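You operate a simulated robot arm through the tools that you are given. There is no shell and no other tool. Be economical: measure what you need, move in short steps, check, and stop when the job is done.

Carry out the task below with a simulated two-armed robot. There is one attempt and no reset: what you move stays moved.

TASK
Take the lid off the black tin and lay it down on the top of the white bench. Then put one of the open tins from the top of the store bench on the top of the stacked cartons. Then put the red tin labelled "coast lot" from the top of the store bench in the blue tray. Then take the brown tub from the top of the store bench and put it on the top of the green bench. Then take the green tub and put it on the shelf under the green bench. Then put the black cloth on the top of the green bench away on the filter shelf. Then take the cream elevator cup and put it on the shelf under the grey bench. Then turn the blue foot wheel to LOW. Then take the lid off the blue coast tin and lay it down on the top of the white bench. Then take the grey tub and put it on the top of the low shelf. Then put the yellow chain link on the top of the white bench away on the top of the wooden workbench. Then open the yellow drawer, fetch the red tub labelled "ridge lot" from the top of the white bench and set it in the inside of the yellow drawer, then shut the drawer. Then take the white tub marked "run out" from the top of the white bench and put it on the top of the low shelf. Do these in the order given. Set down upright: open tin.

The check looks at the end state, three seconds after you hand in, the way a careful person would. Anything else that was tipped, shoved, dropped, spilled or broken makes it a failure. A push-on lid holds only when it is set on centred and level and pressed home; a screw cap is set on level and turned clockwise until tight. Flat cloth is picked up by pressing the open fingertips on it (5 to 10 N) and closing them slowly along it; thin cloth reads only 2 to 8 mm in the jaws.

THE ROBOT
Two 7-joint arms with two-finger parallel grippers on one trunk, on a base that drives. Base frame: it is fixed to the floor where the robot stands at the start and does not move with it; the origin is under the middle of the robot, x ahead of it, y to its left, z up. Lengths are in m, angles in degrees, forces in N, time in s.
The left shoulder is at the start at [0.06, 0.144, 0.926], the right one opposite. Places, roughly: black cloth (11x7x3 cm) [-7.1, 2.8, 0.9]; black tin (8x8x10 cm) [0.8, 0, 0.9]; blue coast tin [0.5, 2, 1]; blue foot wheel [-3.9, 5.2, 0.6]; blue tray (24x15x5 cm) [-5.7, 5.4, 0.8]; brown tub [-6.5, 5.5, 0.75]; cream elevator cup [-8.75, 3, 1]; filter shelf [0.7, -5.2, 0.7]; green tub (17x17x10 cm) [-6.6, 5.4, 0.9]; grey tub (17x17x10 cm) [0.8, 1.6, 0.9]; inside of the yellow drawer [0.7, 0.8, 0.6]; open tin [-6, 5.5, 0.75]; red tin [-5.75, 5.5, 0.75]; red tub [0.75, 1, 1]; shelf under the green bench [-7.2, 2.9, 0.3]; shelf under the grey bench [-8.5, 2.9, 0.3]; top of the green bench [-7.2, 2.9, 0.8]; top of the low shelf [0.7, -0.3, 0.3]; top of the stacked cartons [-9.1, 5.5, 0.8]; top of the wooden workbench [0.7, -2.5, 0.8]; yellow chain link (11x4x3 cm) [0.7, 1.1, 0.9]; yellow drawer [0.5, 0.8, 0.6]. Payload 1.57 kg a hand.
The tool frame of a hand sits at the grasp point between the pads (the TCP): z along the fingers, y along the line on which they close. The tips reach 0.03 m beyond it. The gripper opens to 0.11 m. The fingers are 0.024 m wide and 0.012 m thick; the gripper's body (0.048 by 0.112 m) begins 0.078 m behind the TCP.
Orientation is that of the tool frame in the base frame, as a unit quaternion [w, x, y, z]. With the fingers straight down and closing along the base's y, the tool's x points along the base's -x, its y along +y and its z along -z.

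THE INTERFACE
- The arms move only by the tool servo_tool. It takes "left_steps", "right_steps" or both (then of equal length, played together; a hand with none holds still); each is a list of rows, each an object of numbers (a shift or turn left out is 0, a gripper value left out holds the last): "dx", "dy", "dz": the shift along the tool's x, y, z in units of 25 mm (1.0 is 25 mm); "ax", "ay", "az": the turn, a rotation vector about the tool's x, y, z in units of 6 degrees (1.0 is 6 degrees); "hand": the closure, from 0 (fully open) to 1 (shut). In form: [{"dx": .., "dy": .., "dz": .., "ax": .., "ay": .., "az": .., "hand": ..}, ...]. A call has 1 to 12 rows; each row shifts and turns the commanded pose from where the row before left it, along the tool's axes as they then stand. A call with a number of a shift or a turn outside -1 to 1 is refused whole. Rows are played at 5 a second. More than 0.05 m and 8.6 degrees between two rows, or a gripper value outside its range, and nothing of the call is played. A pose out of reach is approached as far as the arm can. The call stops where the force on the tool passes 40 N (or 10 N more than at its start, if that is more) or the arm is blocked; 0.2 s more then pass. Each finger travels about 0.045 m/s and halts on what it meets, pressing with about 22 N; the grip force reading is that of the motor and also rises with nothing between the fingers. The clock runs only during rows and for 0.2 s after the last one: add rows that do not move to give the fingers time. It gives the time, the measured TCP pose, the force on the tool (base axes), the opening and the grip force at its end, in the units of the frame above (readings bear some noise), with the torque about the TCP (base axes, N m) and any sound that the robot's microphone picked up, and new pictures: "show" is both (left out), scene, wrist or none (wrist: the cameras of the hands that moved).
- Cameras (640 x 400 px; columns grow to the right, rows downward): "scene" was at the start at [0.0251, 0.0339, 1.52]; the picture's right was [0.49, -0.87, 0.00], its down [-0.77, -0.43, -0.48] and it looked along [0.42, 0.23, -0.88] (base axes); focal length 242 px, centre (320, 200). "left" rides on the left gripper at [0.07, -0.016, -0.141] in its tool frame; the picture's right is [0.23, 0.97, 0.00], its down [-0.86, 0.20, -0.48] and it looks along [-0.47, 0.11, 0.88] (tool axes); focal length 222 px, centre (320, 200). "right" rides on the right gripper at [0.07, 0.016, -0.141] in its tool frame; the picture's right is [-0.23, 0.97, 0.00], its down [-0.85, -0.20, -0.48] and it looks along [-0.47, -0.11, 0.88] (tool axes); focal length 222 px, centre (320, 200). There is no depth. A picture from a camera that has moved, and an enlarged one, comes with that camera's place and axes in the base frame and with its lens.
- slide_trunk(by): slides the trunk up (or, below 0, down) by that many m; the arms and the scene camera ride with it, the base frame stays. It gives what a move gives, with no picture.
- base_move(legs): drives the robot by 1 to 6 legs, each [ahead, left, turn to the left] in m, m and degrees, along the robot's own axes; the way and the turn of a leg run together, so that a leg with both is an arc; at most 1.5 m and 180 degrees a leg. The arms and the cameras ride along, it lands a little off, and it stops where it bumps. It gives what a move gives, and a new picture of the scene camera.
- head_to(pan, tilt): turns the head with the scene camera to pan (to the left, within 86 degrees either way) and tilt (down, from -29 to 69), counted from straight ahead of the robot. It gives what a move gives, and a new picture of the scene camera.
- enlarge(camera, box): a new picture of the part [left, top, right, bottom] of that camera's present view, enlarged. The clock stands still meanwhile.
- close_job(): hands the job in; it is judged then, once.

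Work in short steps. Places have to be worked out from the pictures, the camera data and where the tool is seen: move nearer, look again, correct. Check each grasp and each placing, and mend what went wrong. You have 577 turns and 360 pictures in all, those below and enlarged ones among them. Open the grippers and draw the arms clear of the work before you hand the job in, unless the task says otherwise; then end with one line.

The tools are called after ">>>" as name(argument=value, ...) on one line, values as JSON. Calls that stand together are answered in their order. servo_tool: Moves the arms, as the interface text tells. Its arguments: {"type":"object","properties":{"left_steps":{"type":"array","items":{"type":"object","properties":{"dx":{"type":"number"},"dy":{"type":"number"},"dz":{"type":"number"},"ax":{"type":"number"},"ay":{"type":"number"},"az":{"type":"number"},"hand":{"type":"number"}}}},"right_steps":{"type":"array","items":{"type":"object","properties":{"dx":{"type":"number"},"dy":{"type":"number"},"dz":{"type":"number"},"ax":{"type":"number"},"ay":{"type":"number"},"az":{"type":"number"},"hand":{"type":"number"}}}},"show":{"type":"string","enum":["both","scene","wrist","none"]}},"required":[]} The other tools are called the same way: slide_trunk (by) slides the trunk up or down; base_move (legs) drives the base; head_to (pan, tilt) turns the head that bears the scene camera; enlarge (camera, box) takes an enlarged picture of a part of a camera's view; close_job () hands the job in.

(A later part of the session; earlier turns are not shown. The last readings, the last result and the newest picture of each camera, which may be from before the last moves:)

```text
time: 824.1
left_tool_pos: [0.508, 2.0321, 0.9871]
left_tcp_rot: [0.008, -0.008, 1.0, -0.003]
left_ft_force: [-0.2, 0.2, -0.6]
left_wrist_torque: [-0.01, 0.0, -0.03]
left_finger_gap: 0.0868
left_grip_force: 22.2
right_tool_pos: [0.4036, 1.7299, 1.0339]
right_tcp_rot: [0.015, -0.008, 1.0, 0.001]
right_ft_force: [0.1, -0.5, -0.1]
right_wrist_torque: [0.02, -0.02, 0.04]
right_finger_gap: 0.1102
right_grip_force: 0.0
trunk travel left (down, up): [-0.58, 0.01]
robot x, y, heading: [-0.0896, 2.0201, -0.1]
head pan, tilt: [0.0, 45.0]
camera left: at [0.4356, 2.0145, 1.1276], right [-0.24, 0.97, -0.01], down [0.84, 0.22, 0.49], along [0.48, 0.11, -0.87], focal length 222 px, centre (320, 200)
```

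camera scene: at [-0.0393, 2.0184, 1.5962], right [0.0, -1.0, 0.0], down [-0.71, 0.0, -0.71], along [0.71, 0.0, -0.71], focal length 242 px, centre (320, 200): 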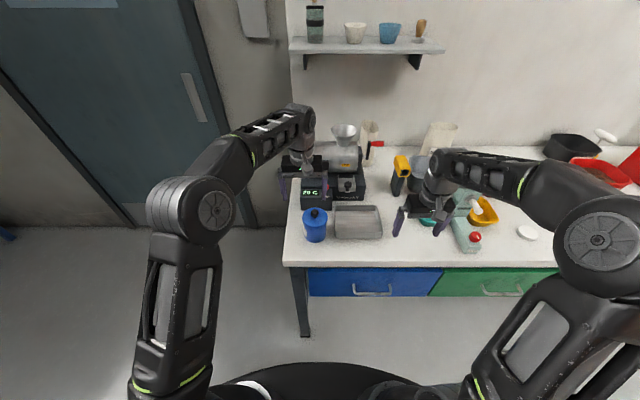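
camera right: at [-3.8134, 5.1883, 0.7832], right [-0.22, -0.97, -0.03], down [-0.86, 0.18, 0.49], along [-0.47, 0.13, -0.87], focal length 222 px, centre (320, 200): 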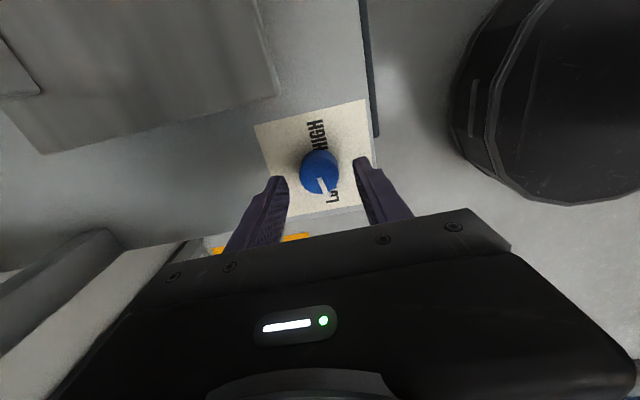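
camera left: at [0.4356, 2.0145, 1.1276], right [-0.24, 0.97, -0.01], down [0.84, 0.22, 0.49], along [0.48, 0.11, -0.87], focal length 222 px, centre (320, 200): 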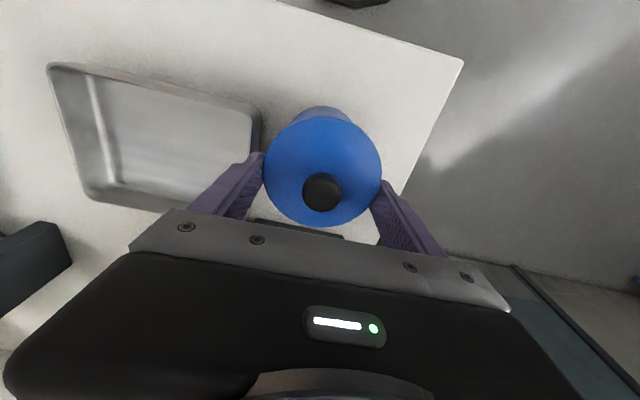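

Gripped. I lift it 0.1 m.

>>> servo_tool(left_steps=[{"dz": -0.3}, {"dz": -0.5}, {"dz": -0.8}, {"dz": -0.8}, {"dz": -0.8}, {"dz": -0.8}, {}], show="scene")

>>> enlarge(camera="scene", box=[250, 110, 410, 270])

```text
time: 825.7
left_tool_pos: [0.5089, 2.0343, 1.0867]
left_tcp_rot: [0.008, -0.008, 1.0, -0.003]
left_ft_force: [-0.2, 1.6, -1.2]
left_wrist_torque: [0.01, 0.01, -0.04]
left_finger_gap: 0.0867
left_grip_force: 22.5
right_tool_pos: [0.4033, 1.7318, 1.034]
right_tcp_rot: [0.016, -0.008, 1.0, 0.001]
right_ft_force: [0.0, -0.3, 0.8]
right_wrist_torque: [0.02, -0.03, 0.02]
right_finger_gap: 0.1095
right_grip_force: 0.1
trunk travel left (down, up): [-0.58, 0.01]
robot x, y, heading: [-0.0883, 2.0208, -0.0]
head pan, tilt: [0.0, 45.0]
camera scene: at [-0.0386, 2.019, 1.5961], right [0.0, -1.0, 0.0], down [-0.71, 0.0, -0.71], along [0.71, 0.0, -0.71], focal length 242 px, centre (320, 200)
```

scene: 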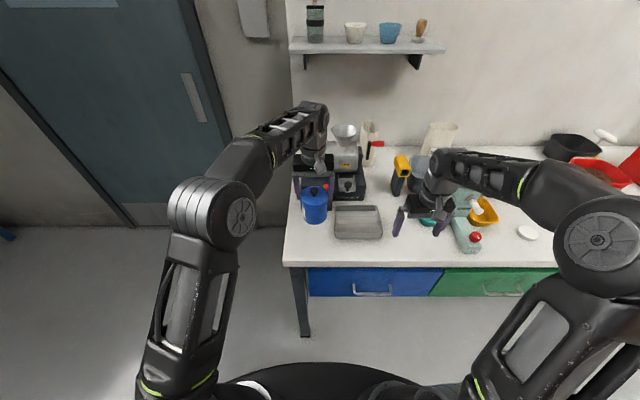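

```text
2.50 times, centred on (330, 190) of scene
camera zoom: at [-0.0386, 2.019, 1.5961], right [0.0, -1.0, 0.0], down [-0.71, 0.0, -0.71], along [0.71, 0.0, -0.71], focal length 606 px, centre (295, 225)
```

zoom: 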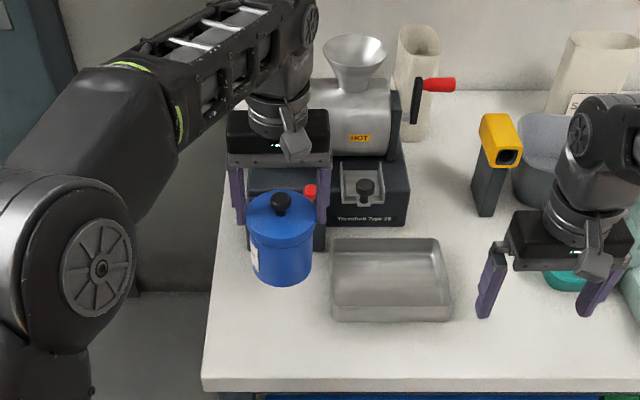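

The whole tin came up. I pitch the right hand forward (66°) to hold its body.

>>> servo_tool(right_steps=[{"ay": -1}, {"ay": -1}, {"ay": -1}, {"ay": -1}, {"ay": -1}, {"ay": -1}, {"ay": -1}, {"ay": -1}, {"ay": -1}, {"ay": -1}, {"ay": -1}], show="none")

>>> servo_tool(right_steps=[{"dy": 1}, {"dy": 1}, {"dy": 1}, {"dy": 1}, {"dy": 1}, {"dy": 1}, {"dy": 1}, {"dy": 1}, {"dy": 1}, {"dy": 1}, {"dy": 1}, {"dy": 1}], show="both")

```text
time: 828.1
left_tool_pos: [0.5077, 2.0338, 1.0865]
left_tcp_rot: [0.008, -0.008, 1.0, -0.004]
left_ft_force: [0.3, 0.3, -1.3]
left_wrist_torque: [0.03, 0.01, 0.01]
left_finger_gap: 0.0869
left_grip_force: 21.9
right_tool_pos: [0.4116, 1.7116, 1.0363]
right_tcp_rot: [0.484, 0.0, 0.875, -0.021]
right_ft_force: [0.0, 0.0, -0.8]
right_wrist_torque: [0.03, -0.04, 0.08]
right_finger_gap: 0.1099
right_grip_force: 0.0
right hand out of reach, approached as far as the arm can: row 8, 9, 11
trunk travel left (down, up): [-0.58, 0.01]
robot x, y, heading: [-0.0896, 2.0155, -0.2]
head pan, tilt: [0.0, 45.0]
```

```text
time: 830.7
left_tool_pos: [0.5086, 2.0332, 1.0864]
left_tcp_rot: [0.008, -0.007, 1.0, -0.002]
left_ft_force: [-0.4, 0.1, -1.2]
left_wrist_torque: [0.0, 0.01, -0.01]
left_finger_gap: 0.0864
left_grip_force: 22.3
right_tool_pos: [0.4298, 1.9102, 1.0371]
right_tcp_rot: [0.489, -0.001, 0.872, -0.019]
right_ft_force: [0.3, -0.4, -0.7]
right_wrist_torque: [0.02, 0.02, -0.04]
right_finger_gap: 0.1096
right_grip_force: 0.0
right hand out of reach, approached as far as the arm can: row 1, 2, 3, 9, 10, 11, 12
trunk travel left (down, up): [-0.58, 0.01]
robot x, y, heading: [-0.0893, 2.0156, -0.1]
head pan, tilt: [0.0, 45.0]
camera scene: at [-0.0388, 2.0186, 1.5961], right [0.0, -1.0, 0.0], down [-0.71, 0.0, -0.71], along [0.71, 0.0, -0.71], focal length 242 px, centre (320, 200)
camera right: at [0.2734, 1.9313, 1.0504], right [0.13, 0.98, 0.16], down [0.04, -0.17, 0.99], along [0.99, -0.13, -0.06], focal length 222 px, centre (320, 200)
```

scene: 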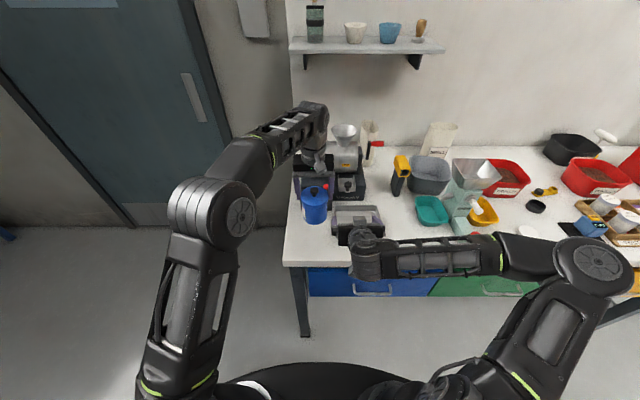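
right: 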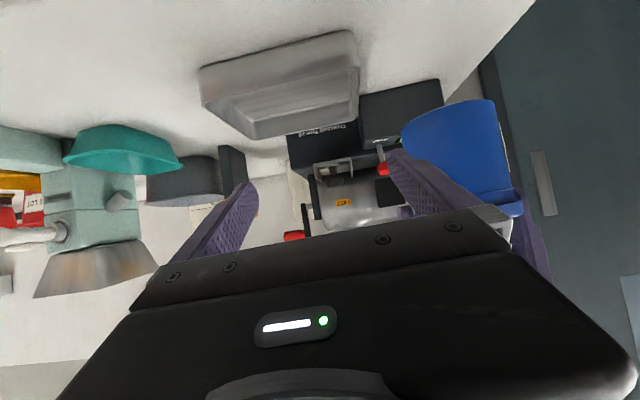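

The right arm can't fold further left here, so I bring the tin to it instead: left hand moves the tin 0.12 m right, in front of the right fingers.

>>> servo_tool(left_steps=[{"dx": -0.4}, {"dy": -0.8}, {"dy": -0.8}, {"dy": -0.8}, {"dy": -0.8}, {"dy": -0.8}, {"dy": -0.8}, {}], show="both")

>>> enlarge(camera="right", box=[0, 0, 640, 400])

```text
time: 832.5
left_tool_pos: [0.508, 2.0236, 1.0844]
left_tcp_rot: [0.009, -0.007, 1.0, -0.003]
left_ft_force: [-0.7, -0.1, -1.0]
left_wrist_torque: [-0.01, -0.03, 0.02]
left_finger_gap: 0.0864
left_grip_force: 21.5
left hand out of reach, approached as far as the arm can: row 1, 2, 3, 4, 5, 6, 7
right_tool_pos: [0.43, 1.9108, 1.0378]
right_tcp_rot: [0.489, -0.002, 0.872, -0.019]
right_ft_force: [-0.3, 0.1, 0.3]
right_wrist_torque: [0.01, -0.01, -0.01]
right_finger_gap: 0.1101
right_grip_force: 0.1
trunk travel left (down, up): [-0.58, 0.01]
robot x, y, heading: [-0.0893, 2.0156, 0.4]
head pan, tilt: [0.0, 45.0]
camera scene: at [-0.0389, 2.0186, 1.5961], right [0.0, -1.0, 0.0], down [-0.71, 0.0, -0.71], along [0.71, 0.0, -0.71], focal length 242 px, centre (320, 200)
camera left: at [0.4365, 2.0062, 1.2265], right [-0.24, 0.97, -0.01], down [0.84, 0.22, 0.49], along [0.48, 0.11, -0.87], focal length 222 px, centre (320, 200)
```

scene: 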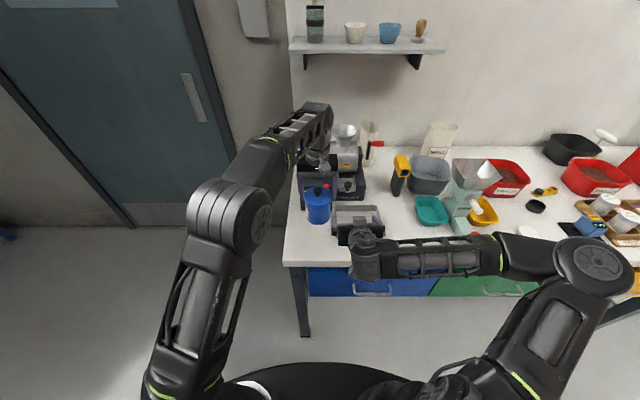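
left: 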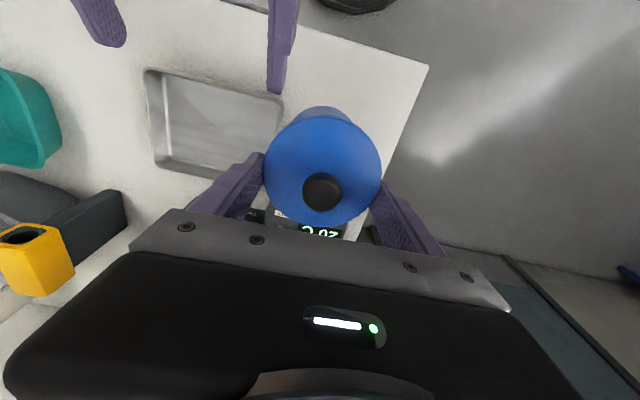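

```text
1.00 times, centred on (320, 200) of right
camera zoom: at [0.2733, 1.9313, 1.0504], right [0.13, 0.98, 0.16], down [0.04, -0.17, 0.99], along [0.99, -0.13, -0.06], focal length 222 px, centre (320, 200)
```

zoom: 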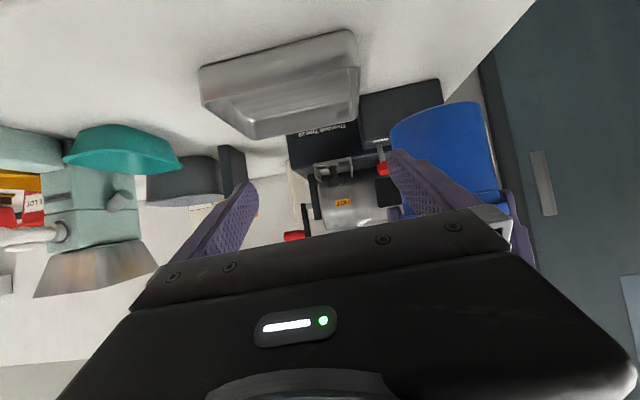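

I raise and withdraw the right hand a bit (as worked before), then move it left behind the tin.

>>> servo_tool(right_steps=[{"dz": -0.84, "dx": -0.144}, {"dz": -0.84, "dx": -0.144}, {"dz": -0.84, "dx": -0.144}, {"dz": -0.84, "dx": -0.144}, {"dz": -0.84, "dx": -0.144}, {"dy": 1}, {"dy": 1}, {"dy": 1}, {"dy": 1}, {"dy": 0.6}, {}], show="scene")

```text
time: 834.9
left_tool_pos: [0.508, 2.0234, 1.0861]
left_tcp_rot: [0.008, -0.008, 1.0, -0.003]
left_ft_force: [-0.1, -0.1, -0.8]
left_wrist_torque: [-0.02, 0.0, 0.0]
left_finger_gap: 0.0864
left_grip_force: 22.8
right_tool_pos: [0.3753, 2.0421, 1.1125]
right_tcp_rot: [0.488, -0.001, 0.872, -0.019]
right_ft_force: [0.3, 0.3, 0.1]
right_wrist_torque: [0.0, 0.04, 0.05]
right_finger_gap: 0.1096
right_grip_force: 0.1
right hand out of reach, approached as far as the arm can: row 2, 3, 4, 5
trunk travel left (down, up): [-0.58, 0.01]
robot x, y, heading: [-0.0863, 2.0215, 0.1]
head pan, tilt: [0.0, 45.0]
camera scene: at [-0.0391, 2.0186, 1.5961], right [0.0, -1.0, 0.0], down [-0.71, 0.0, -0.71], along [0.71, 0.0, -0.71], focal length 242 px, centre (320, 200)
```

scene: 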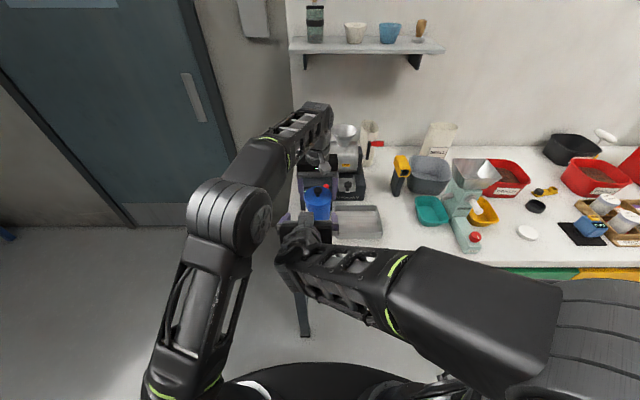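

Good. I lower the right hand to body height, aligned with the tin.

>>> servo_tool(right_steps=[{"dy": -0.74}, {"dz": 0.54, "dx": 0.89}, {"dz": 0.54, "dx": 0.89}, {"dz": 0.54, "dx": 0.89}, {"dz": 0.54, "dx": 0.89}, {}], show="wrist")

```text
time: 836.3
left_tool_pos: [0.5074, 2.0242, 1.0858]
left_tcp_rot: [0.007, -0.007, 1.0, -0.003]
left_ft_force: [0.2, -0.5, -1.0]
left_wrist_torque: [0.01, -0.04, 0.03]
left_finger_gap: 0.0864
left_grip_force: 21.3
right_tool_pos: [0.3761, 2.0222, 1.0109]
right_tcp_rot: [0.489, -0.002, 0.872, -0.019]
right_ft_force: [0.2, 0.5, 0.2]
right_wrist_torque: [-0.01, 0.02, -0.02]
right_finger_gap: 0.1101
right_grip_force: 0.0
trunk travel left (down, up): [-0.58, 0.01]
robot x, y, heading: [-0.0886, 2.0168, -0.2]
head pan, tilt: [0.0, 45.0]
camera right: at [0.2187, 2.0423, 1.0232], right [0.14, 0.98, 0.16], down [0.03, -0.17, 0.99], along [0.99, -0.13, -0.06], focal length 222 px, centre (320, 200)
```

right: 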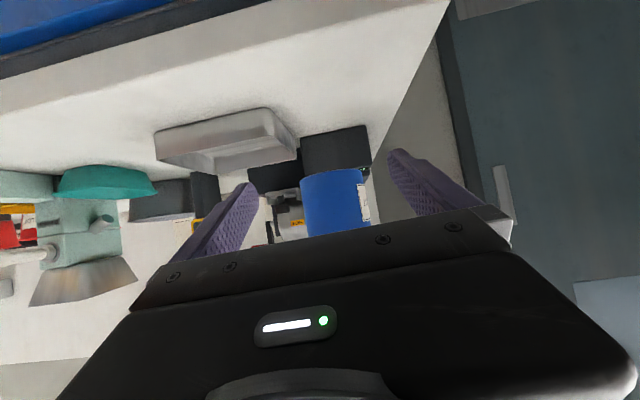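

Aligned. I advance around the tin body and close.

>>> servo_tool(right_steps=[{"dz": 0.745, "dx": -0.455}, {"dz": 0.745, "dx": -0.455}, {"dz": 0.745, "dx": -0.455}, {"dz": 0.745, "dx": -0.455}, {"dz": 0.745, "dx": -0.455}, {"dz": 0.745, "dx": -0.455}, {}, {"hand": 0.5}, {}, {}, {}], show="wrist")

```text
time: 838.7
left_tool_pos: [0.5087, 2.0226, 1.0859]
left_tcp_rot: [0.008, -0.008, 1.0, -0.005]
left_ft_force: [0.1, -3.1, 0.3]
left_wrist_torque: [-0.07, -0.04, 0.05]
left_finger_gap: 0.0861
left_grip_force: 22.0
right_tool_pos: [0.5076, 2.019, 1.011]
right_tcp_rot: [0.489, -0.001, 0.872, -0.02]
right_ft_force: [-0.3, 2.7, -0.6]
right_wrist_torque: [-0.19, 0.01, -0.03]
right_finger_gap: 0.0792
right_grip_force: 22.1
trunk travel left (down, up): [-0.58, 0.01]
robot x, y, heading: [-0.088, 2.0167, 0.1]
head pan, tilt: [0.0, 45.0]
heard: snap
camera right: at [0.3509, 2.0389, 1.0239], right [0.13, 0.98, 0.16], down [0.03, -0.16, 0.99], along [0.99, -0.13, -0.06], focal length 222 px, centre (320, 200)
```

right: 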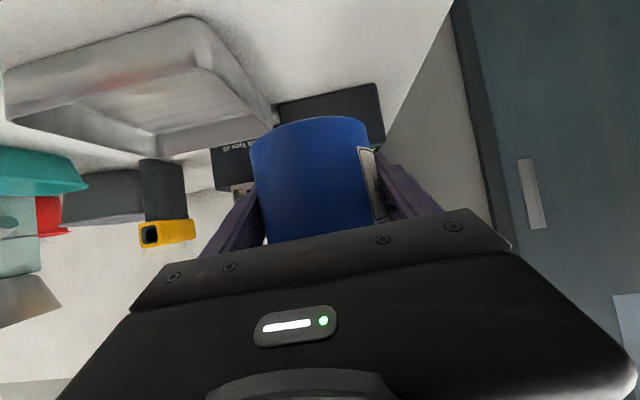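

The lid snapped free. I lower the tin with the right hand back to its place on the bench.

>>> servo_tool(right_steps=[{"dz": 0.417, "dx": 0.682}, {"dz": 0.417, "dx": 0.682}, {"dz": 0.417, "dx": 0.682, "dy": 0.5}, {"dz": 0.417, "dx": 0.682}, {"dz": 0.104, "dx": 0.17}, {"dz": 0.104, "dx": 0.17}, {"dz": 0.104, "dx": 0.17}, {"dz": 0.104, "dx": 0.17}], show="scene")

>>> enlarge(camera="scene", box=[250, 110, 410, 270])

```text
time: 840.5
left_tool_pos: [0.508, 2.0233, 1.0866]
left_tcp_rot: [0.008, -0.009, 1.0, -0.003]
left_ft_force: [-0.8, -0.1, -0.6]
left_wrist_torque: [0.03, -0.02, 0.0]
left_finger_gap: 0.0861
left_grip_force: 22.3
right_tool_pos: [0.5075, 2.0275, 0.9129]
right_tcp_rot: [0.492, -0.001, 0.87, -0.019]
right_ft_force: [5.7, -1.6, 15.8]
right_wrist_torque: [0.43, 0.02, -0.2]
right_finger_gap: 0.0788
right_grip_force: 21.7
trunk travel left (down, up): [-0.58, 0.01]
robot x, y, heading: [-0.0891, 2.0167, -0.1]
head pan, tilt: [0.0, 45.0]
camera scene: at [-0.0398, 2.0184, 1.5964], right [0.0, -1.0, 0.0], down [-0.71, 0.0, -0.71], along [0.71, 0.0, -0.71], focal length 242 px, centre (320, 200)
```

scene: 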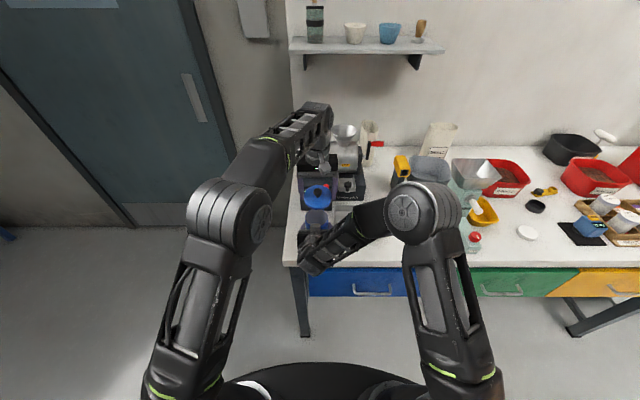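

```text
2.50 times, centred on (330, 190) of scene
camera zoom: at [-0.0398, 2.0184, 1.5964], right [0.0, -1.0, 0.0], down [-0.71, 0.0, -0.71], along [0.71, 0.0, -0.71], focal length 606 px, centre (295, 225)
```

zoom: 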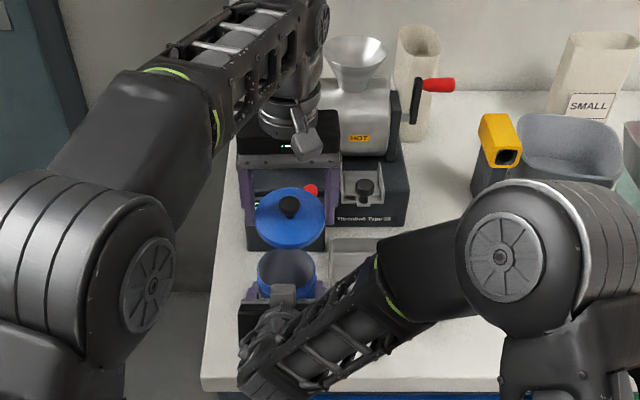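

Lid is off and the tin is back on the bench. I release with a small opening and withdraw the right hand.

>>> servo_tool(right_steps=[{"dx": -0.05, "dz": -0.03}, {"hand": 0.15}, {}, {"dz": -0.7, "dx": 0.3}, {"dz": -0.8, "dx": 0.3}, {"dz": -0.8, "dx": 0.2}, {"dz": -0.8}, {"dz": -0.8, "dx": -0.4}, {"dy": -1, "dx": -0.8}, {"dy": -1, "dx": -0.8}, {"dy": -1, "dx": -0.8}, {"dy": -1}], show="scene")

>>> enlarge(camera="scene", box=[240, 100, 560, 300])

```text
time: 843.1
left_tool_pos: [0.5073, 2.0224, 1.0854]
left_tcp_rot: [0.008, -0.008, 1.0, -0.003]
left_ft_force: [-0.1, -0.1, -0.9]
left_wrist_torque: [0.02, -0.02, -0.02]
left_finger_gap: 0.086
left_grip_force: 21.7
right_tool_pos: [0.4481, 1.933, 1.0072]
right_tcp_rot: [0.489, -0.002, 0.872, -0.02]
right_ft_force: [-0.3, 0.4, 0.1]
right_wrist_torque: [0.02, 0.0, 0.05]
right_finger_gap: 0.0935
right_grip_force: 0.0
trunk travel left (down, up): [-0.58, 0.01]
robot x, y, heading: [-0.0883, 2.013, 0.0]
head pan, tilt: [0.0, 45.0]
camera scene: at [-0.0391, 2.018, 1.5961], right [0.0, -1.0, 0.0], down [-0.71, 0.0, -0.71], along [0.71, 0.0, -0.71], focal length 242 px, centre (320, 200)
```

scene: 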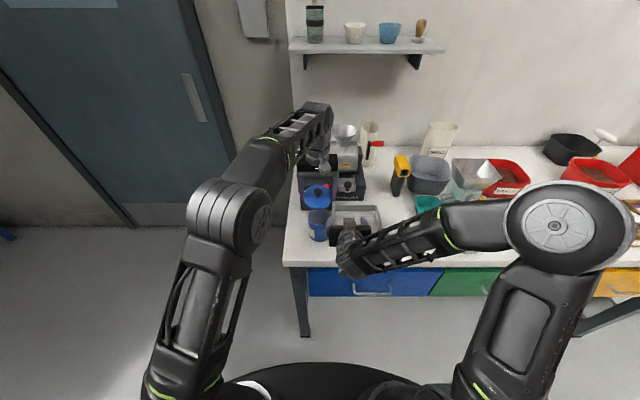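

```text
2.00 times, centred on (400, 200) of scene
camera zoom: at [-0.0391, 2.018, 1.5961], right [0.0, -1.0, 0.0], down [-0.71, 0.0, -0.71], along [0.71, 0.0, -0.71], focal length 484 px, centre (160, 200)
```

zoom: 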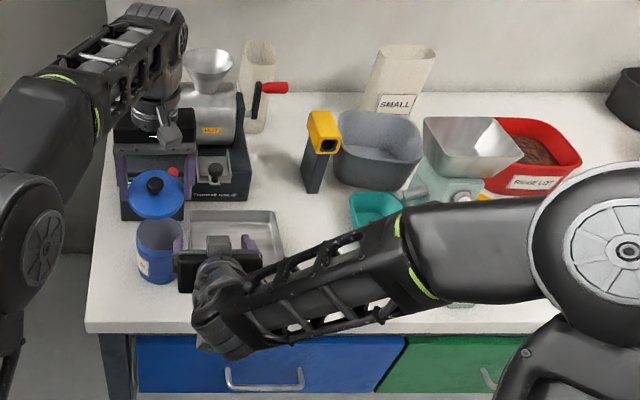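

The lid will go on the free front area right of the steel tray (≈(0.48, 1.70)). I first fold the right hand back to vertical and retract it, then strafe the base right.

>>> servo_tool(right_steps=[{"ay": 1}, {"ay": 1}, {"ay": 1}, {"ay": 1}, {"ay": 1}, {"ay": 1}, {"ay": 1}, {"ay": 1}, {"ay": 1}, {"ay": 0.9, "dy": -0.5}, {"dy": -1}, {"dy": -1}], show="none")

>>> servo_tool(right_steps=[{"dx": 1, "dz": -0.5}, {"dx": 1, "dz": -0.5}, {"dx": 1, "dz": -0.5}, {"dx": 1, "dz": -0.5}, {"dx": 1, "dy": -1}, {"dx": 1, "dy": -1}, {"dy": -1}, {"dy": -1}], show="none")

>>> base_move(legs=[[0, -0.33, 0]])

>>> servo_tool(left_steps=[{"dx": 0.5}, {"dx": 0.5}, {}], show="both")

```text
time: 845.7
left_tool_pos: [0.508, 2.0233, 1.0853]
left_tcp_rot: [0.008, -0.007, 1.0, -0.003]
left_ft_force: [0.3, -0.8, 0.3]
left_wrist_torque: [0.0, -0.02, 0.01]
left_finger_gap: 0.0862
left_grip_force: 21.9
right_tool_pos: [0.4464, 1.8699, 1.0086]
right_tcp_rot: [-0.006, 0.008, 1.0, -0.017]
right_ft_force: [-0.8, 0.8, -0.5]
right_wrist_torque: [0.01, -0.01, -0.02]
right_finger_gap: 0.0934
right_grip_force: 0.1
trunk travel left (down, up): [-0.58, 0.01]
robot x, y, heading: [-0.0922, 2.015, -0.1]
head pan, tilt: [0.0, 45.0]
```

```text
time: 847.5
left_tool_pos: [0.5073, 2.022, 1.0867]
left_tcp_rot: [0.009, -0.009, 1.0, -0.003]
left_ft_force: [-0.3, 0.3, -0.5]
left_wrist_torque: [0.01, -0.03, -0.02]
left_finger_gap: 0.0862
left_grip_force: 22.3
right_tool_pos: [0.2959, 1.7759, 1.0639]
right_tcp_rot: [-0.007, 0.008, 1.0, -0.017]
right_ft_force: [0.1, -0.5, 0.3]
right_wrist_torque: [0.02, 0.01, 0.01]
right_finger_gap: 0.0934
right_grip_force: 0.0
trunk travel left (down, up): [-0.58, 0.01]
robot x, y, heading: [-0.0904, 2.0163, -0.1]
head pan, tilt: [0.0, 45.0]
```

```text
time: 849.7
left_tool_pos: [0.5078, 1.6985, 1.0856]
left_tcp_rot: [0.008, -0.007, 1.0, -0.004]
left_ft_force: [-0.2, -0.1, 0.6]
left_wrist_torque: [0.05, -0.02, 0.0]
left_finger_gap: 0.0859
left_grip_force: 21.6
right_tool_pos: [0.2936, 1.4508, 1.065]
right_tcp_rot: [-0.006, 0.012, 1.0, -0.017]
right_ft_force: [0.2, -0.5, 0.2]
right_wrist_torque: [0.0, 0.02, 0.01]
right_finger_gap: 0.0934
right_grip_force: 0.0
trunk travel left (down, up): [-0.58, 0.01]
robot x, y, heading: [-0.09, 1.6946, -0.1]
head pan, tilt: [0.0, 45.0]
camera scene: at [-0.0395, 1.695, 1.5961], right [0.0, -1.0, 0.0], down [-0.71, 0.0, -0.71], along [0.71, 0.0, -0.71], focal length 242 px, centre (320, 200)
```

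scene: 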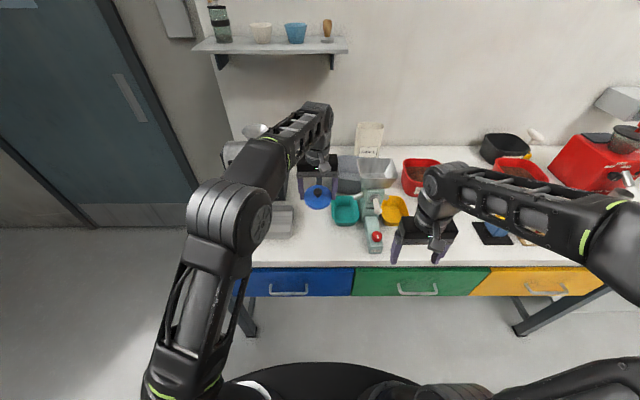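

```text
time: 850.5
left_tool_pos: [0.4825, 1.6983, 1.0852]
left_tcp_rot: [0.008, -0.006, 1.0, -0.003]
left_ft_force: [0.1, 0.0, 0.1]
left_wrist_torque: [-0.02, -0.04, -0.03]
left_finger_gap: 0.0861
left_grip_force: 22.1
right_tool_pos: [0.2945, 1.4525, 1.0641]
right_tcp_rot: [-0.007, 0.011, 1.0, -0.019]
right_ft_force: [-0.4, 0.8, -0.6]
right_wrist_torque: [-0.02, 0.02, -0.03]
right_finger_gap: 0.0934
right_grip_force: 0.0
trunk travel left (down, up): [-0.58, 0.01]
robot x, y, heading: [-0.0876, 1.6947, -0.3]
head pan, tilt: [0.0, 45.0]
camera scene: at [-0.0394, 1.6961, 1.5961], right [0.0, -1.0, 0.0], down [-0.71, 0.0, -0.71], along [0.71, 0.0, -0.71], focal length 242 px, centre (320, 200)
camera left: at [0.4113, 1.6822, 1.2258], right [-0.24, 0.97, -0.01], down [0.84, 0.21, 0.49], along [0.48, 0.11, -0.87], focal length 222 px, centre (320, 200)
```

scene: 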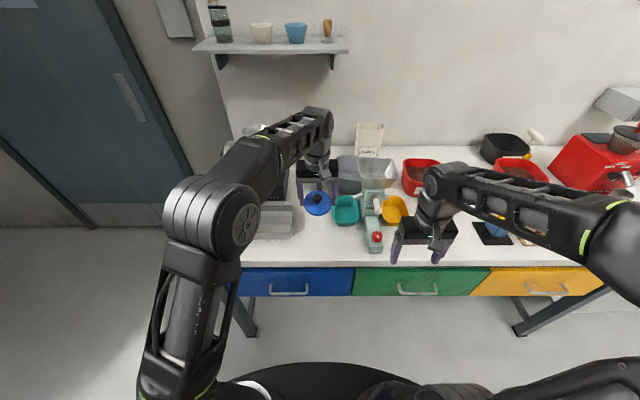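
left: 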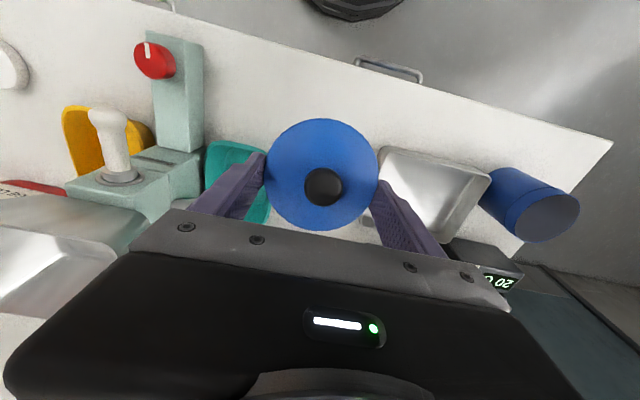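

Landing spot is clear between the teal cup and the tray. I lower the lid to the bench.

>>> servo_tool(left_steps=[{"dz": 1}, {"dz": 1}, {"dz": 1}, {"dz": 1}, {"dz": 1}, {"dz": 0.8}, {"dz": 0.4}, {"dz": 0.2}, {"dz": 0.2}, {"dz": 0.2}, {"dz": 0.2}, {"dz": 0.2}], show="wrist")

```text
time: 853.1
left_tool_pos: [0.4857, 1.698, 0.9114]
left_tcp_rot: [0.012, -0.006, 1.0, -0.005]
left_ft_force: [-1.7, 1.1, 26.1]
left_wrist_torque: [0.98, 0.71, 0.15]
left_finger_gap: 0.0867
left_grip_force: 22.5
right_tool_pos: [0.2923, 1.4516, 1.0664]
right_tcp_rot: [-0.007, 0.011, 1.0, -0.018]
right_ft_force: [-0.2, -0.5, -0.2]
right_wrist_torque: [0.03, -0.02, 0.02]
right_finger_gap: 0.0936
right_grip_force: 0.0
trunk travel left (down, up): [-0.58, 0.01]
robot x, y, heading: [-0.0888, 1.6955, 0.0]
head pan, tilt: [0.0, 45.0]
camera left: at [0.4132, 1.6814, 1.0507], right [-0.24, 0.97, -0.01], down [0.84, 0.21, 0.5], along [0.49, 0.11, -0.87], focal length 222 px, centre (320, 200)
```

left: 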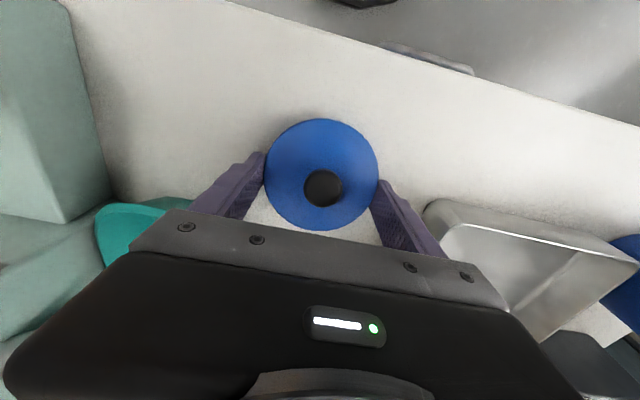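

Contact. I release and rise.

>>> servo_tool(left_steps=[{"dz": -0.08}, {"hand": 0.1}, {}, {"dz": -0.5}, {"dz": -1}, {"dz": -1}, {"dz": -1}, {"dz": -1}, {"dz": -1}, {"dz": -1}], show="both")

```text
time: 855.3
left_tool_pos: [0.4827, 1.6989, 1.0691]
left_tcp_rot: [0.009, -0.006, 1.0, -0.004]
left_ft_force: [0.4, -0.4, -0.1]
left_wrist_torque: [-0.01, 0.02, -0.09]
left_finger_gap: 0.0991
left_grip_force: 0.1
right_tool_pos: [0.2939, 1.4533, 1.0645]
right_tcp_rot: [-0.008, 0.011, 1.0, -0.018]
right_ft_force: [-0.5, 0.7, -0.3]
right_wrist_torque: [0.02, 0.0, -0.02]
right_finger_gap: 0.0936
right_grip_force: 0.1
trunk travel left (down, up): [-0.58, 0.01]
robot x, y, heading: [-0.0912, 1.6938, -0.0]
head pan, tilt: [0.0, 45.0]
camera scene: at [-0.0398, 1.6963, 1.5961], right [0.0, -1.0, 0.0], down [-0.71, 0.0, -0.71], along [0.71, 0.0, -0.71], focal length 242 px, centre (320, 200)
camera left: at [0.4109, 1.6825, 1.2104], right [-0.24, 0.97, -0.01], down [0.84, 0.21, 0.49], along [0.48, 0.11, -0.87], focal length 222 px, centre (320, 200)
```

scene: 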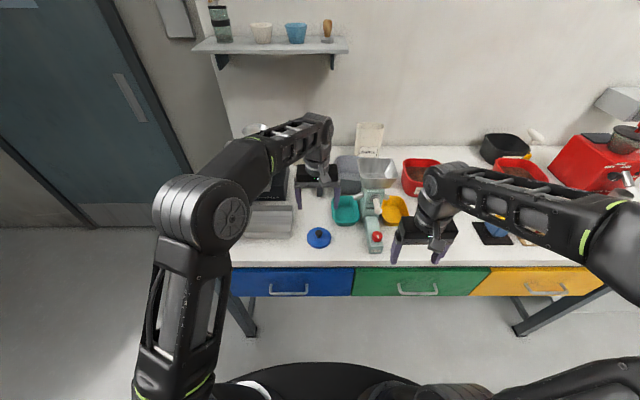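
left: 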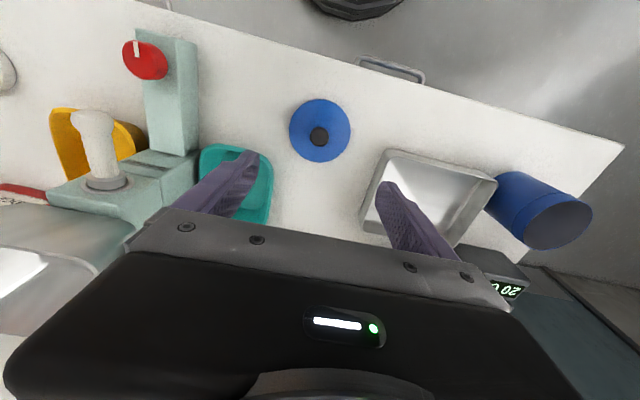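

Lid laid down. Now the grey tub at the back. I move the left hand up and away for an unobstructed look.

>>> servo_tool(left_steps=[{"dx": 1, "dz": -0.3}, {"dx": 1, "dz": -0.3}, {"dx": 1}, {"dx": 1}, {"dx": 1, "dy": 1}, {"dx": 1, "dy": 1}, {"dy": 1}, {"dy": 1}, {"dy": 1}, {"hand": 0}], show="none")

>>> enlarge(camera="scene", box=[260, 100, 460, 260])

```text
time: 857.5
left_tool_pos: [0.3315, 1.8208, 1.081]
left_tcp_rot: [0.008, -0.006, 1.0, -0.003]
left_ft_force: [0.3, -0.2, 0.4]
left_wrist_torque: [-0.02, -0.01, -0.03]
left_finger_gap: 0.1099
left_grip_force: 0.0
right_tool_pos: [0.2937, 1.4503, 1.0649]
right_tcp_rot: [-0.007, 0.012, 1.0, -0.019]
right_ft_force: [-0.9, 0.7, 0.5]
right_wrist_torque: [-0.01, 0.01, 0.02]
right_finger_gap: 0.0935
right_grip_force: 0.1
trunk travel left (down, up): [-0.58, 0.01]
robot x, y, heading: [-0.0889, 1.693, -0.1]
head pan, tilt: [0.0, 45.0]
```

```text
2.50 times, centred on (360, 180) of scene
camera zoom: at [-0.0396, 1.6958, 1.5961], right [0.0, -1.0, 0.0], down [-0.71, 0.0, -0.71], along [0.71, 0.0, -0.71], focal length 606 px, centre (220, 250)
```

zoom: 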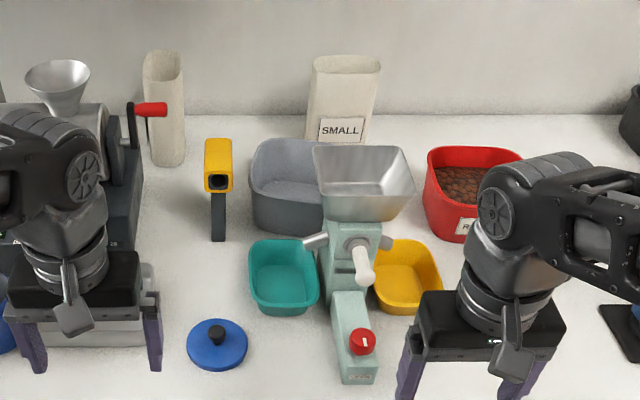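

Grey tub: left wall at y≈1.64, x 0.715–0.86, rim z≈0.97; the hopper (top z≈1.10) flanks its right. I'll pinch its left wall with the left hand. I position the hands clear and drive in.

>>> servo_tool(left_steps=[{"dy": 1}, {"dy": 1}, {"dy": 1}, {"dy": 1}, {"dy": 1}, {"dy": 1}, {"dy": 1}, {"dz": -0.6}], show="none")

>>> base_move(legs=[[0, -0.23, 0], [0.3, 0, 0]])

```text
time: 859.3
left_tool_pos: [0.3283, 1.9971, 1.0993]
left_tcp_rot: [0.008, -0.006, 1.0, -0.003]
left_ft_force: [-0.3, 0.3, 0.0]
left_wrist_torque: [0.01, 0.0, 0.01]
left_finger_gap: 0.1101
left_grip_force: 0.1
right_tool_pos: [0.295, 1.4517, 1.0644]
right_tcp_rot: [-0.008, 0.011, 1.0, -0.018]
right_ft_force: [-0.4, -0.1, -0.5]
right_wrist_torque: [-0.01, 0.0, -0.01]
right_finger_gap: 0.0936
right_grip_force: 0.1
trunk travel left (down, up): [-0.58, 0.01]
robot x, y, heading: [-0.0895, 1.6916, -0.0]
head pan, tilt: [0.0, 45.0]
```

```text
time: 862.6
left_tool_pos: [0.6293, 1.7588, 1.0976]
left_tcp_rot: [0.008, -0.004, 1.0, -0.003]
left_ft_force: [-0.3, -0.6, -0.3]
left_wrist_torque: [-0.02, 0.04, 0.02]
left_finger_gap: 0.1101
left_grip_force: 0.1
right_tool_pos: [0.5911, 1.2147, 1.0644]
right_tcp_rot: [-0.009, 0.014, 1.0, -0.018]
right_ft_force: [0.2, -0.4, -0.6]
right_wrist_torque: [-0.02, -0.01, 0.0]
right_finger_gap: 0.0934
right_grip_force: 0.1
trunk travel left (down, up): [-0.58, 0.01]
robot x, y, heading: [0.2073, 1.463, -0.3]
head pan, tilt: [0.0, 45.0]
camera scene: at [0.2588, 1.4608, 1.5961], right [-0.01, -1.0, 0.0], down [-0.71, 0.01, -0.71], along [0.71, -0.01, -0.71], focal length 242 px, centre (320, 200)
```

scene: 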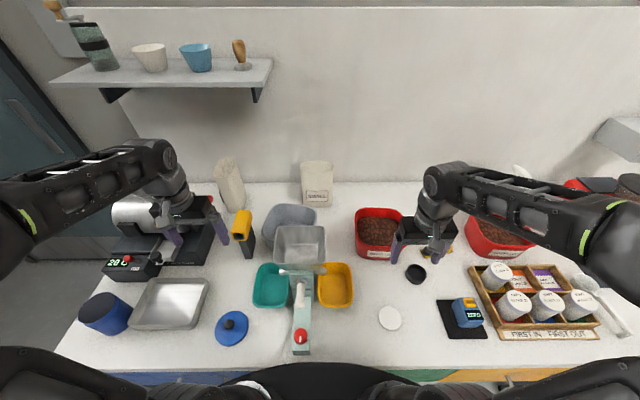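

I zoom in.

>>> enlarge(camera="scene", box=[200, 150, 360, 280])

```text
3.08 times, centred on (280, 215) of scene
camera zoom: at [0.2588, 1.4608, 1.5961], right [-0.01, -1.0, 0.0], down [-0.71, 0.01, -0.71], along [0.71, -0.01, -0.71], focal length 745 px, centre (443, 154)
```

zoom: 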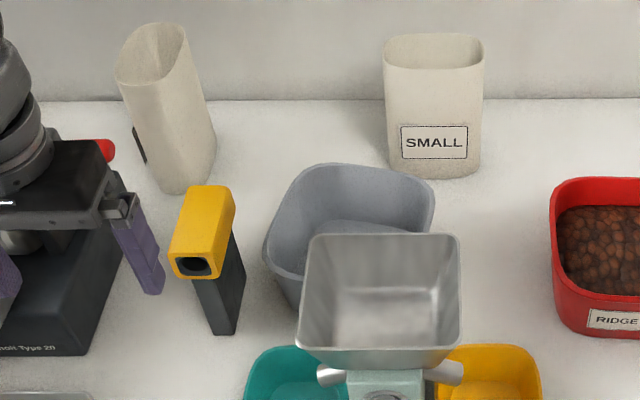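

The thermometer gun stands near the path, so I go around behind it: forward at y≈1.78 with narrowed fingers, then right onto the tub's left wall.

>>> servo_tool(left_steps=[{"hand": 0.5, "dy": 0.8}, {"dx": -1}, {"dx": -1}, {"dx": -1}, {"dx": -1}, {"dx": -1}, {"dx": -1}, {"dx": -0.9}, {}], show="both")

```text
time: 864.1
left_tool_pos: [0.7484, 1.7806, 1.1017]
left_tcp_rot: [-0.006, -0.008, 1.0, -0.004]
left_ft_force: [-15.8, -1.7, 6.7]
left_wrist_torque: [0.11, 0.07, 0.39]
left_finger_gap: 0.0541
left_grip_force: 0.1
right_tool_pos: [0.5894, 1.2157, 1.0643]
right_tcp_rot: [-0.007, 0.013, 1.0, -0.017]
right_ft_force: [1.1, -0.6, -0.1]
right_wrist_torque: [-0.01, 0.03, 0.01]
right_finger_gap: 0.0935
right_grip_force: 0.1
trunk travel left (down, up): [-0.58, 0.01]
robot x, y, heading: [0.2076, 1.4569, -0.5]
head pan, tilt: [0.0, 45.0]
stopped in row 7 (left hand): the force on the tool passed its limit (the readings are from after the stop); the commanded pose is now the measured one
camera scene: at [0.2558, 1.4605, 1.5964], right [-0.01, -1.0, 0.0], down [-0.71, 0.01, -0.71], along [0.71, 0.0, -0.71], focal length 242 px, centre (320, 200)
camera left: at [0.6809, 1.7649, 1.2437], right [-0.24, 0.97, -0.01], down [0.86, 0.22, 0.47], along [0.45, 0.11, -0.88], focal length 222 px, centre (320, 200)
```

scene: 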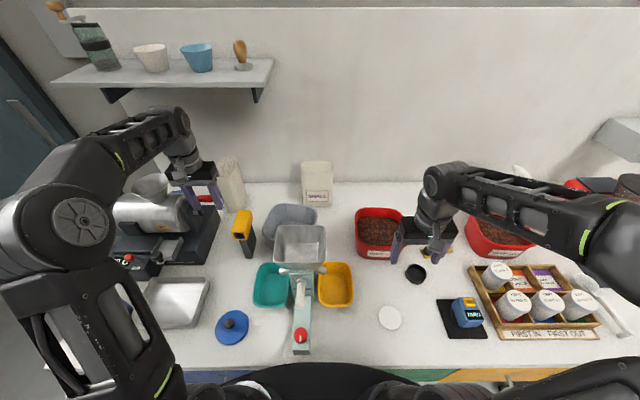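
left: 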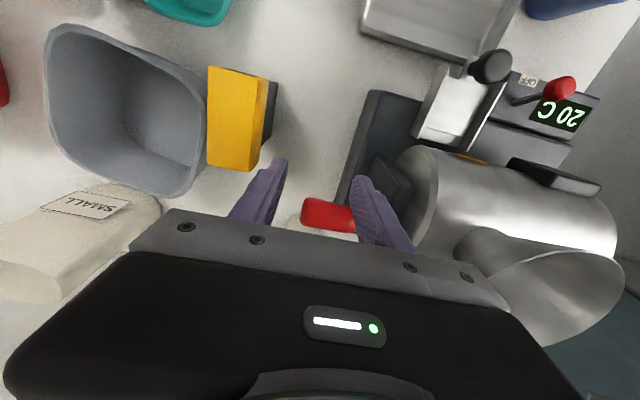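

The fingertip touched the roaster's crank. I back off at once and inspect.

>>> servo_tool(left_steps=[{"dx": 0.6}, {"dx": 0.8}, {"dz": -0.4}, {}], show="both")

>>> enlarge(camera="scene", box=[100, 130, 340, 290])

```text
time: 865.1
left_tool_pos: [0.7157, 1.7825, 1.1104]
left_tcp_rot: [-0.004, -0.007, 1.0, -0.005]
left_ft_force: [0.9, 0.3, 0.4]
left_wrist_torque: [-0.01, 0.01, -0.03]
left_finger_gap: 0.0551
left_grip_force: 0.1
right_tool_pos: [0.5901, 1.2149, 1.0645]
right_tcp_rot: [-0.007, 0.013, 1.0, -0.017]
right_ft_force: [-0.3, -0.6, 0.6]
right_wrist_torque: [0.01, 0.02, 0.0]
right_finger_gap: 0.0933
right_grip_force: 0.1
trunk travel left (down, up): [-0.58, 0.01]
robot x, y, heading: [0.2112, 1.46, -0.5]
head pan, tilt: [0.0, 45.0]
camera scene: at [0.2573, 1.4609, 1.5962], right [-0.01, -1.0, 0.0], down [-0.71, 0.01, -0.71], along [0.71, -0.01, -0.71], focal length 242 px, centre (320, 200)
camera left: at [0.6471, 1.7659, 1.253], right [-0.24, 0.97, -0.01], down [0.86, 0.22, 0.47], along [0.46, 0.11, -0.88], focal length 222 px, centre (320, 200)
```

scene: 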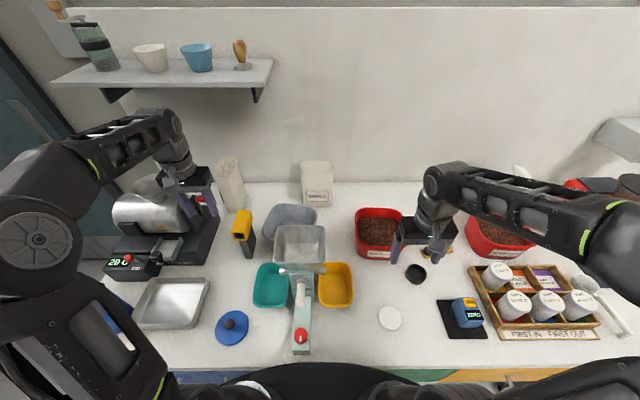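
left: 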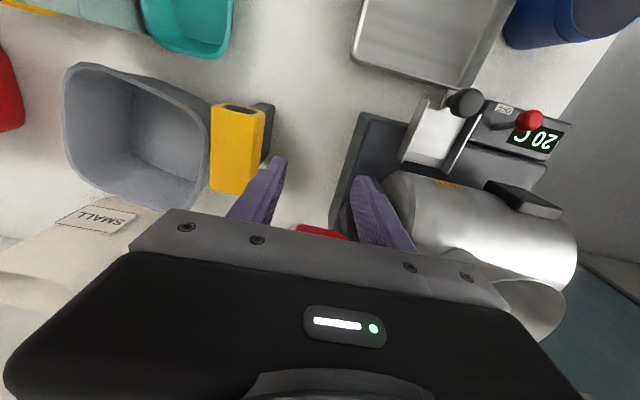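

```text
2.50 times, centred on (220, 210) of scene
camera zoom: at [0.2573, 1.4609, 1.5962], right [-0.01, -1.0, 0.0], down [-0.71, 0.01, -0.71], along [0.71, -0.01, -0.71], focal length 606 px, centre (570, 175)
```

zoom: 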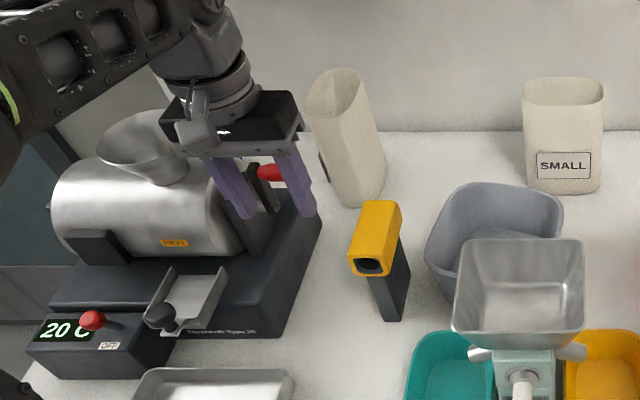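

No damage visible. I take a higher route: rise to 1.12, cross right over the gun (top ≈1.06), then forward to the tub wall.

>>> servo_tool(left_steps=[{"dz": -0.6}, {"dy": -1}, {"dy": -1}, {"dy": -1}, {"dy": -1}, {"dy": -1}, {"dy": -0.9}, {"dz": 0.6}, {}], show="both")

```text
time: 867.1
left_tool_pos: [0.7183, 1.6334, 1.1106]
left_tcp_rot: [-0.004, -0.006, 1.0, -0.005]
left_ft_force: [0.9, -1.0, -0.3]
left_wrist_torque: [0.01, -0.01, -0.02]
left_finger_gap: 0.0552
left_grip_force: 0.0
right_tool_pos: [0.5902, 1.2148, 1.0642]
right_tcp_rot: [-0.007, 0.012, 1.0, -0.018]
right_ft_force: [-0.3, 0.6, 0.3]
right_wrist_torque: [0.0, 0.03, -0.01]
right_finger_gap: 0.0937
right_grip_force: 0.1
trunk travel left (down, up): [-0.58, 0.01]
robot x, y, heading: [0.2057, 1.4571, -0.2]
head pan, tilt: [0.0, 45.0]
camera scene: at [0.2573, 1.4606, 1.5962], right [-0.01, -1.0, 0.0], down [-0.71, 0.01, -0.71], along [0.71, -0.01, -0.71], focal length 242 px, centre (320, 200)
camera left: at [0.6502, 1.6163, 1.253], right [-0.24, 0.97, -0.01], down [0.86, 0.22, 0.47], along [0.46, 0.11, -0.88], focal length 222 px, centre (320, 200)
```

scene: 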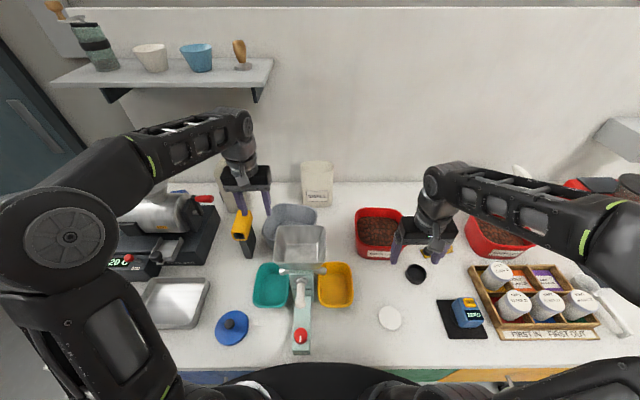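
left: 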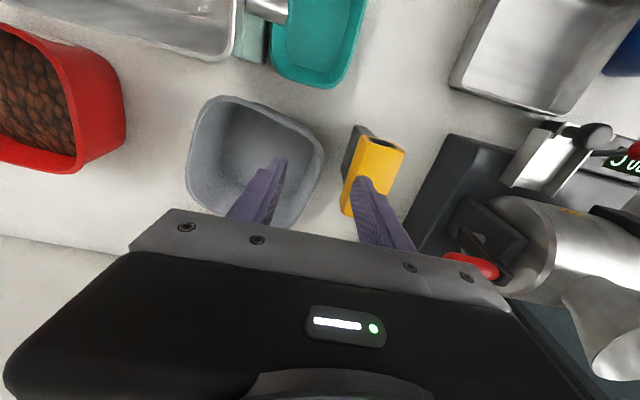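

Tub centre ≈ (0.765, 1.555). The gun's rear end is near x 0.765, so I pinch the wall at x≈0.797, with a narrow opening.

>>> servo_tool(left_steps=[{"hand": 0.62, "dx": -0.8}, {"dx": -0.8}, {"dx": -0.8, "dz": 0.3}, {"dx": -0.8, "dz": 0.5}, {"dz": 0.5}, {"dz": 0.5}, {}], show="both")

```text
time: 868.8
left_tool_pos: [0.8002, 1.6342, 1.0643]
left_tcp_rot: [-0.004, -0.007, 1.0, -0.004]
left_ft_force: [-0.2, -0.2, 0.7]
left_wrist_torque: [0.0, -0.02, -0.03]
left_finger_gap: 0.0419
left_grip_force: 0.0
right_tool_pos: [0.5902, 1.2156, 1.065]
right_tcp_rot: [-0.008, 0.013, 1.0, -0.019]
right_ft_force: [-1.0, 0.1, -0.3]
right_wrist_torque: [0.02, -0.03, -0.01]
right_finger_gap: 0.0936
right_grip_force: 0.0
trunk travel left (down, up): [-0.58, 0.01]
robot x, y, heading: [0.2063, 1.4614, -0.3]
head pan, tilt: [0.0, 45.0]
camera scene: at [0.2572, 1.4609, 1.5962], right [-0.01, -1.0, 0.0], down [-0.71, 0.01, -0.71], along [0.71, -0.01, -0.71], focal length 242 px, centre (320, 200)
camera left: at [0.7309, 1.6172, 1.2072], right [-0.24, 0.97, -0.01], down [0.86, 0.22, 0.47], along [0.46, 0.11, -0.88], focal length 222 px, centre (320, 200)
```

scene: 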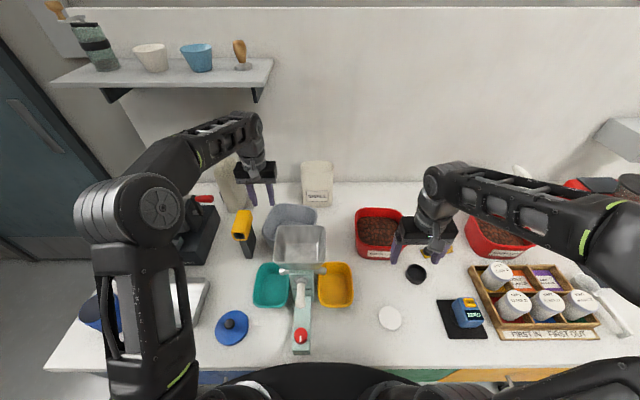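
left: 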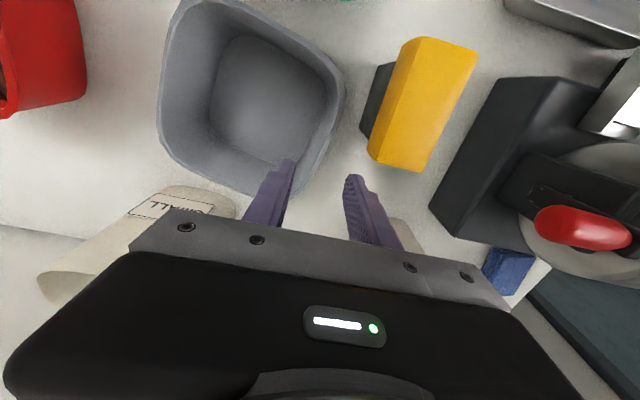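

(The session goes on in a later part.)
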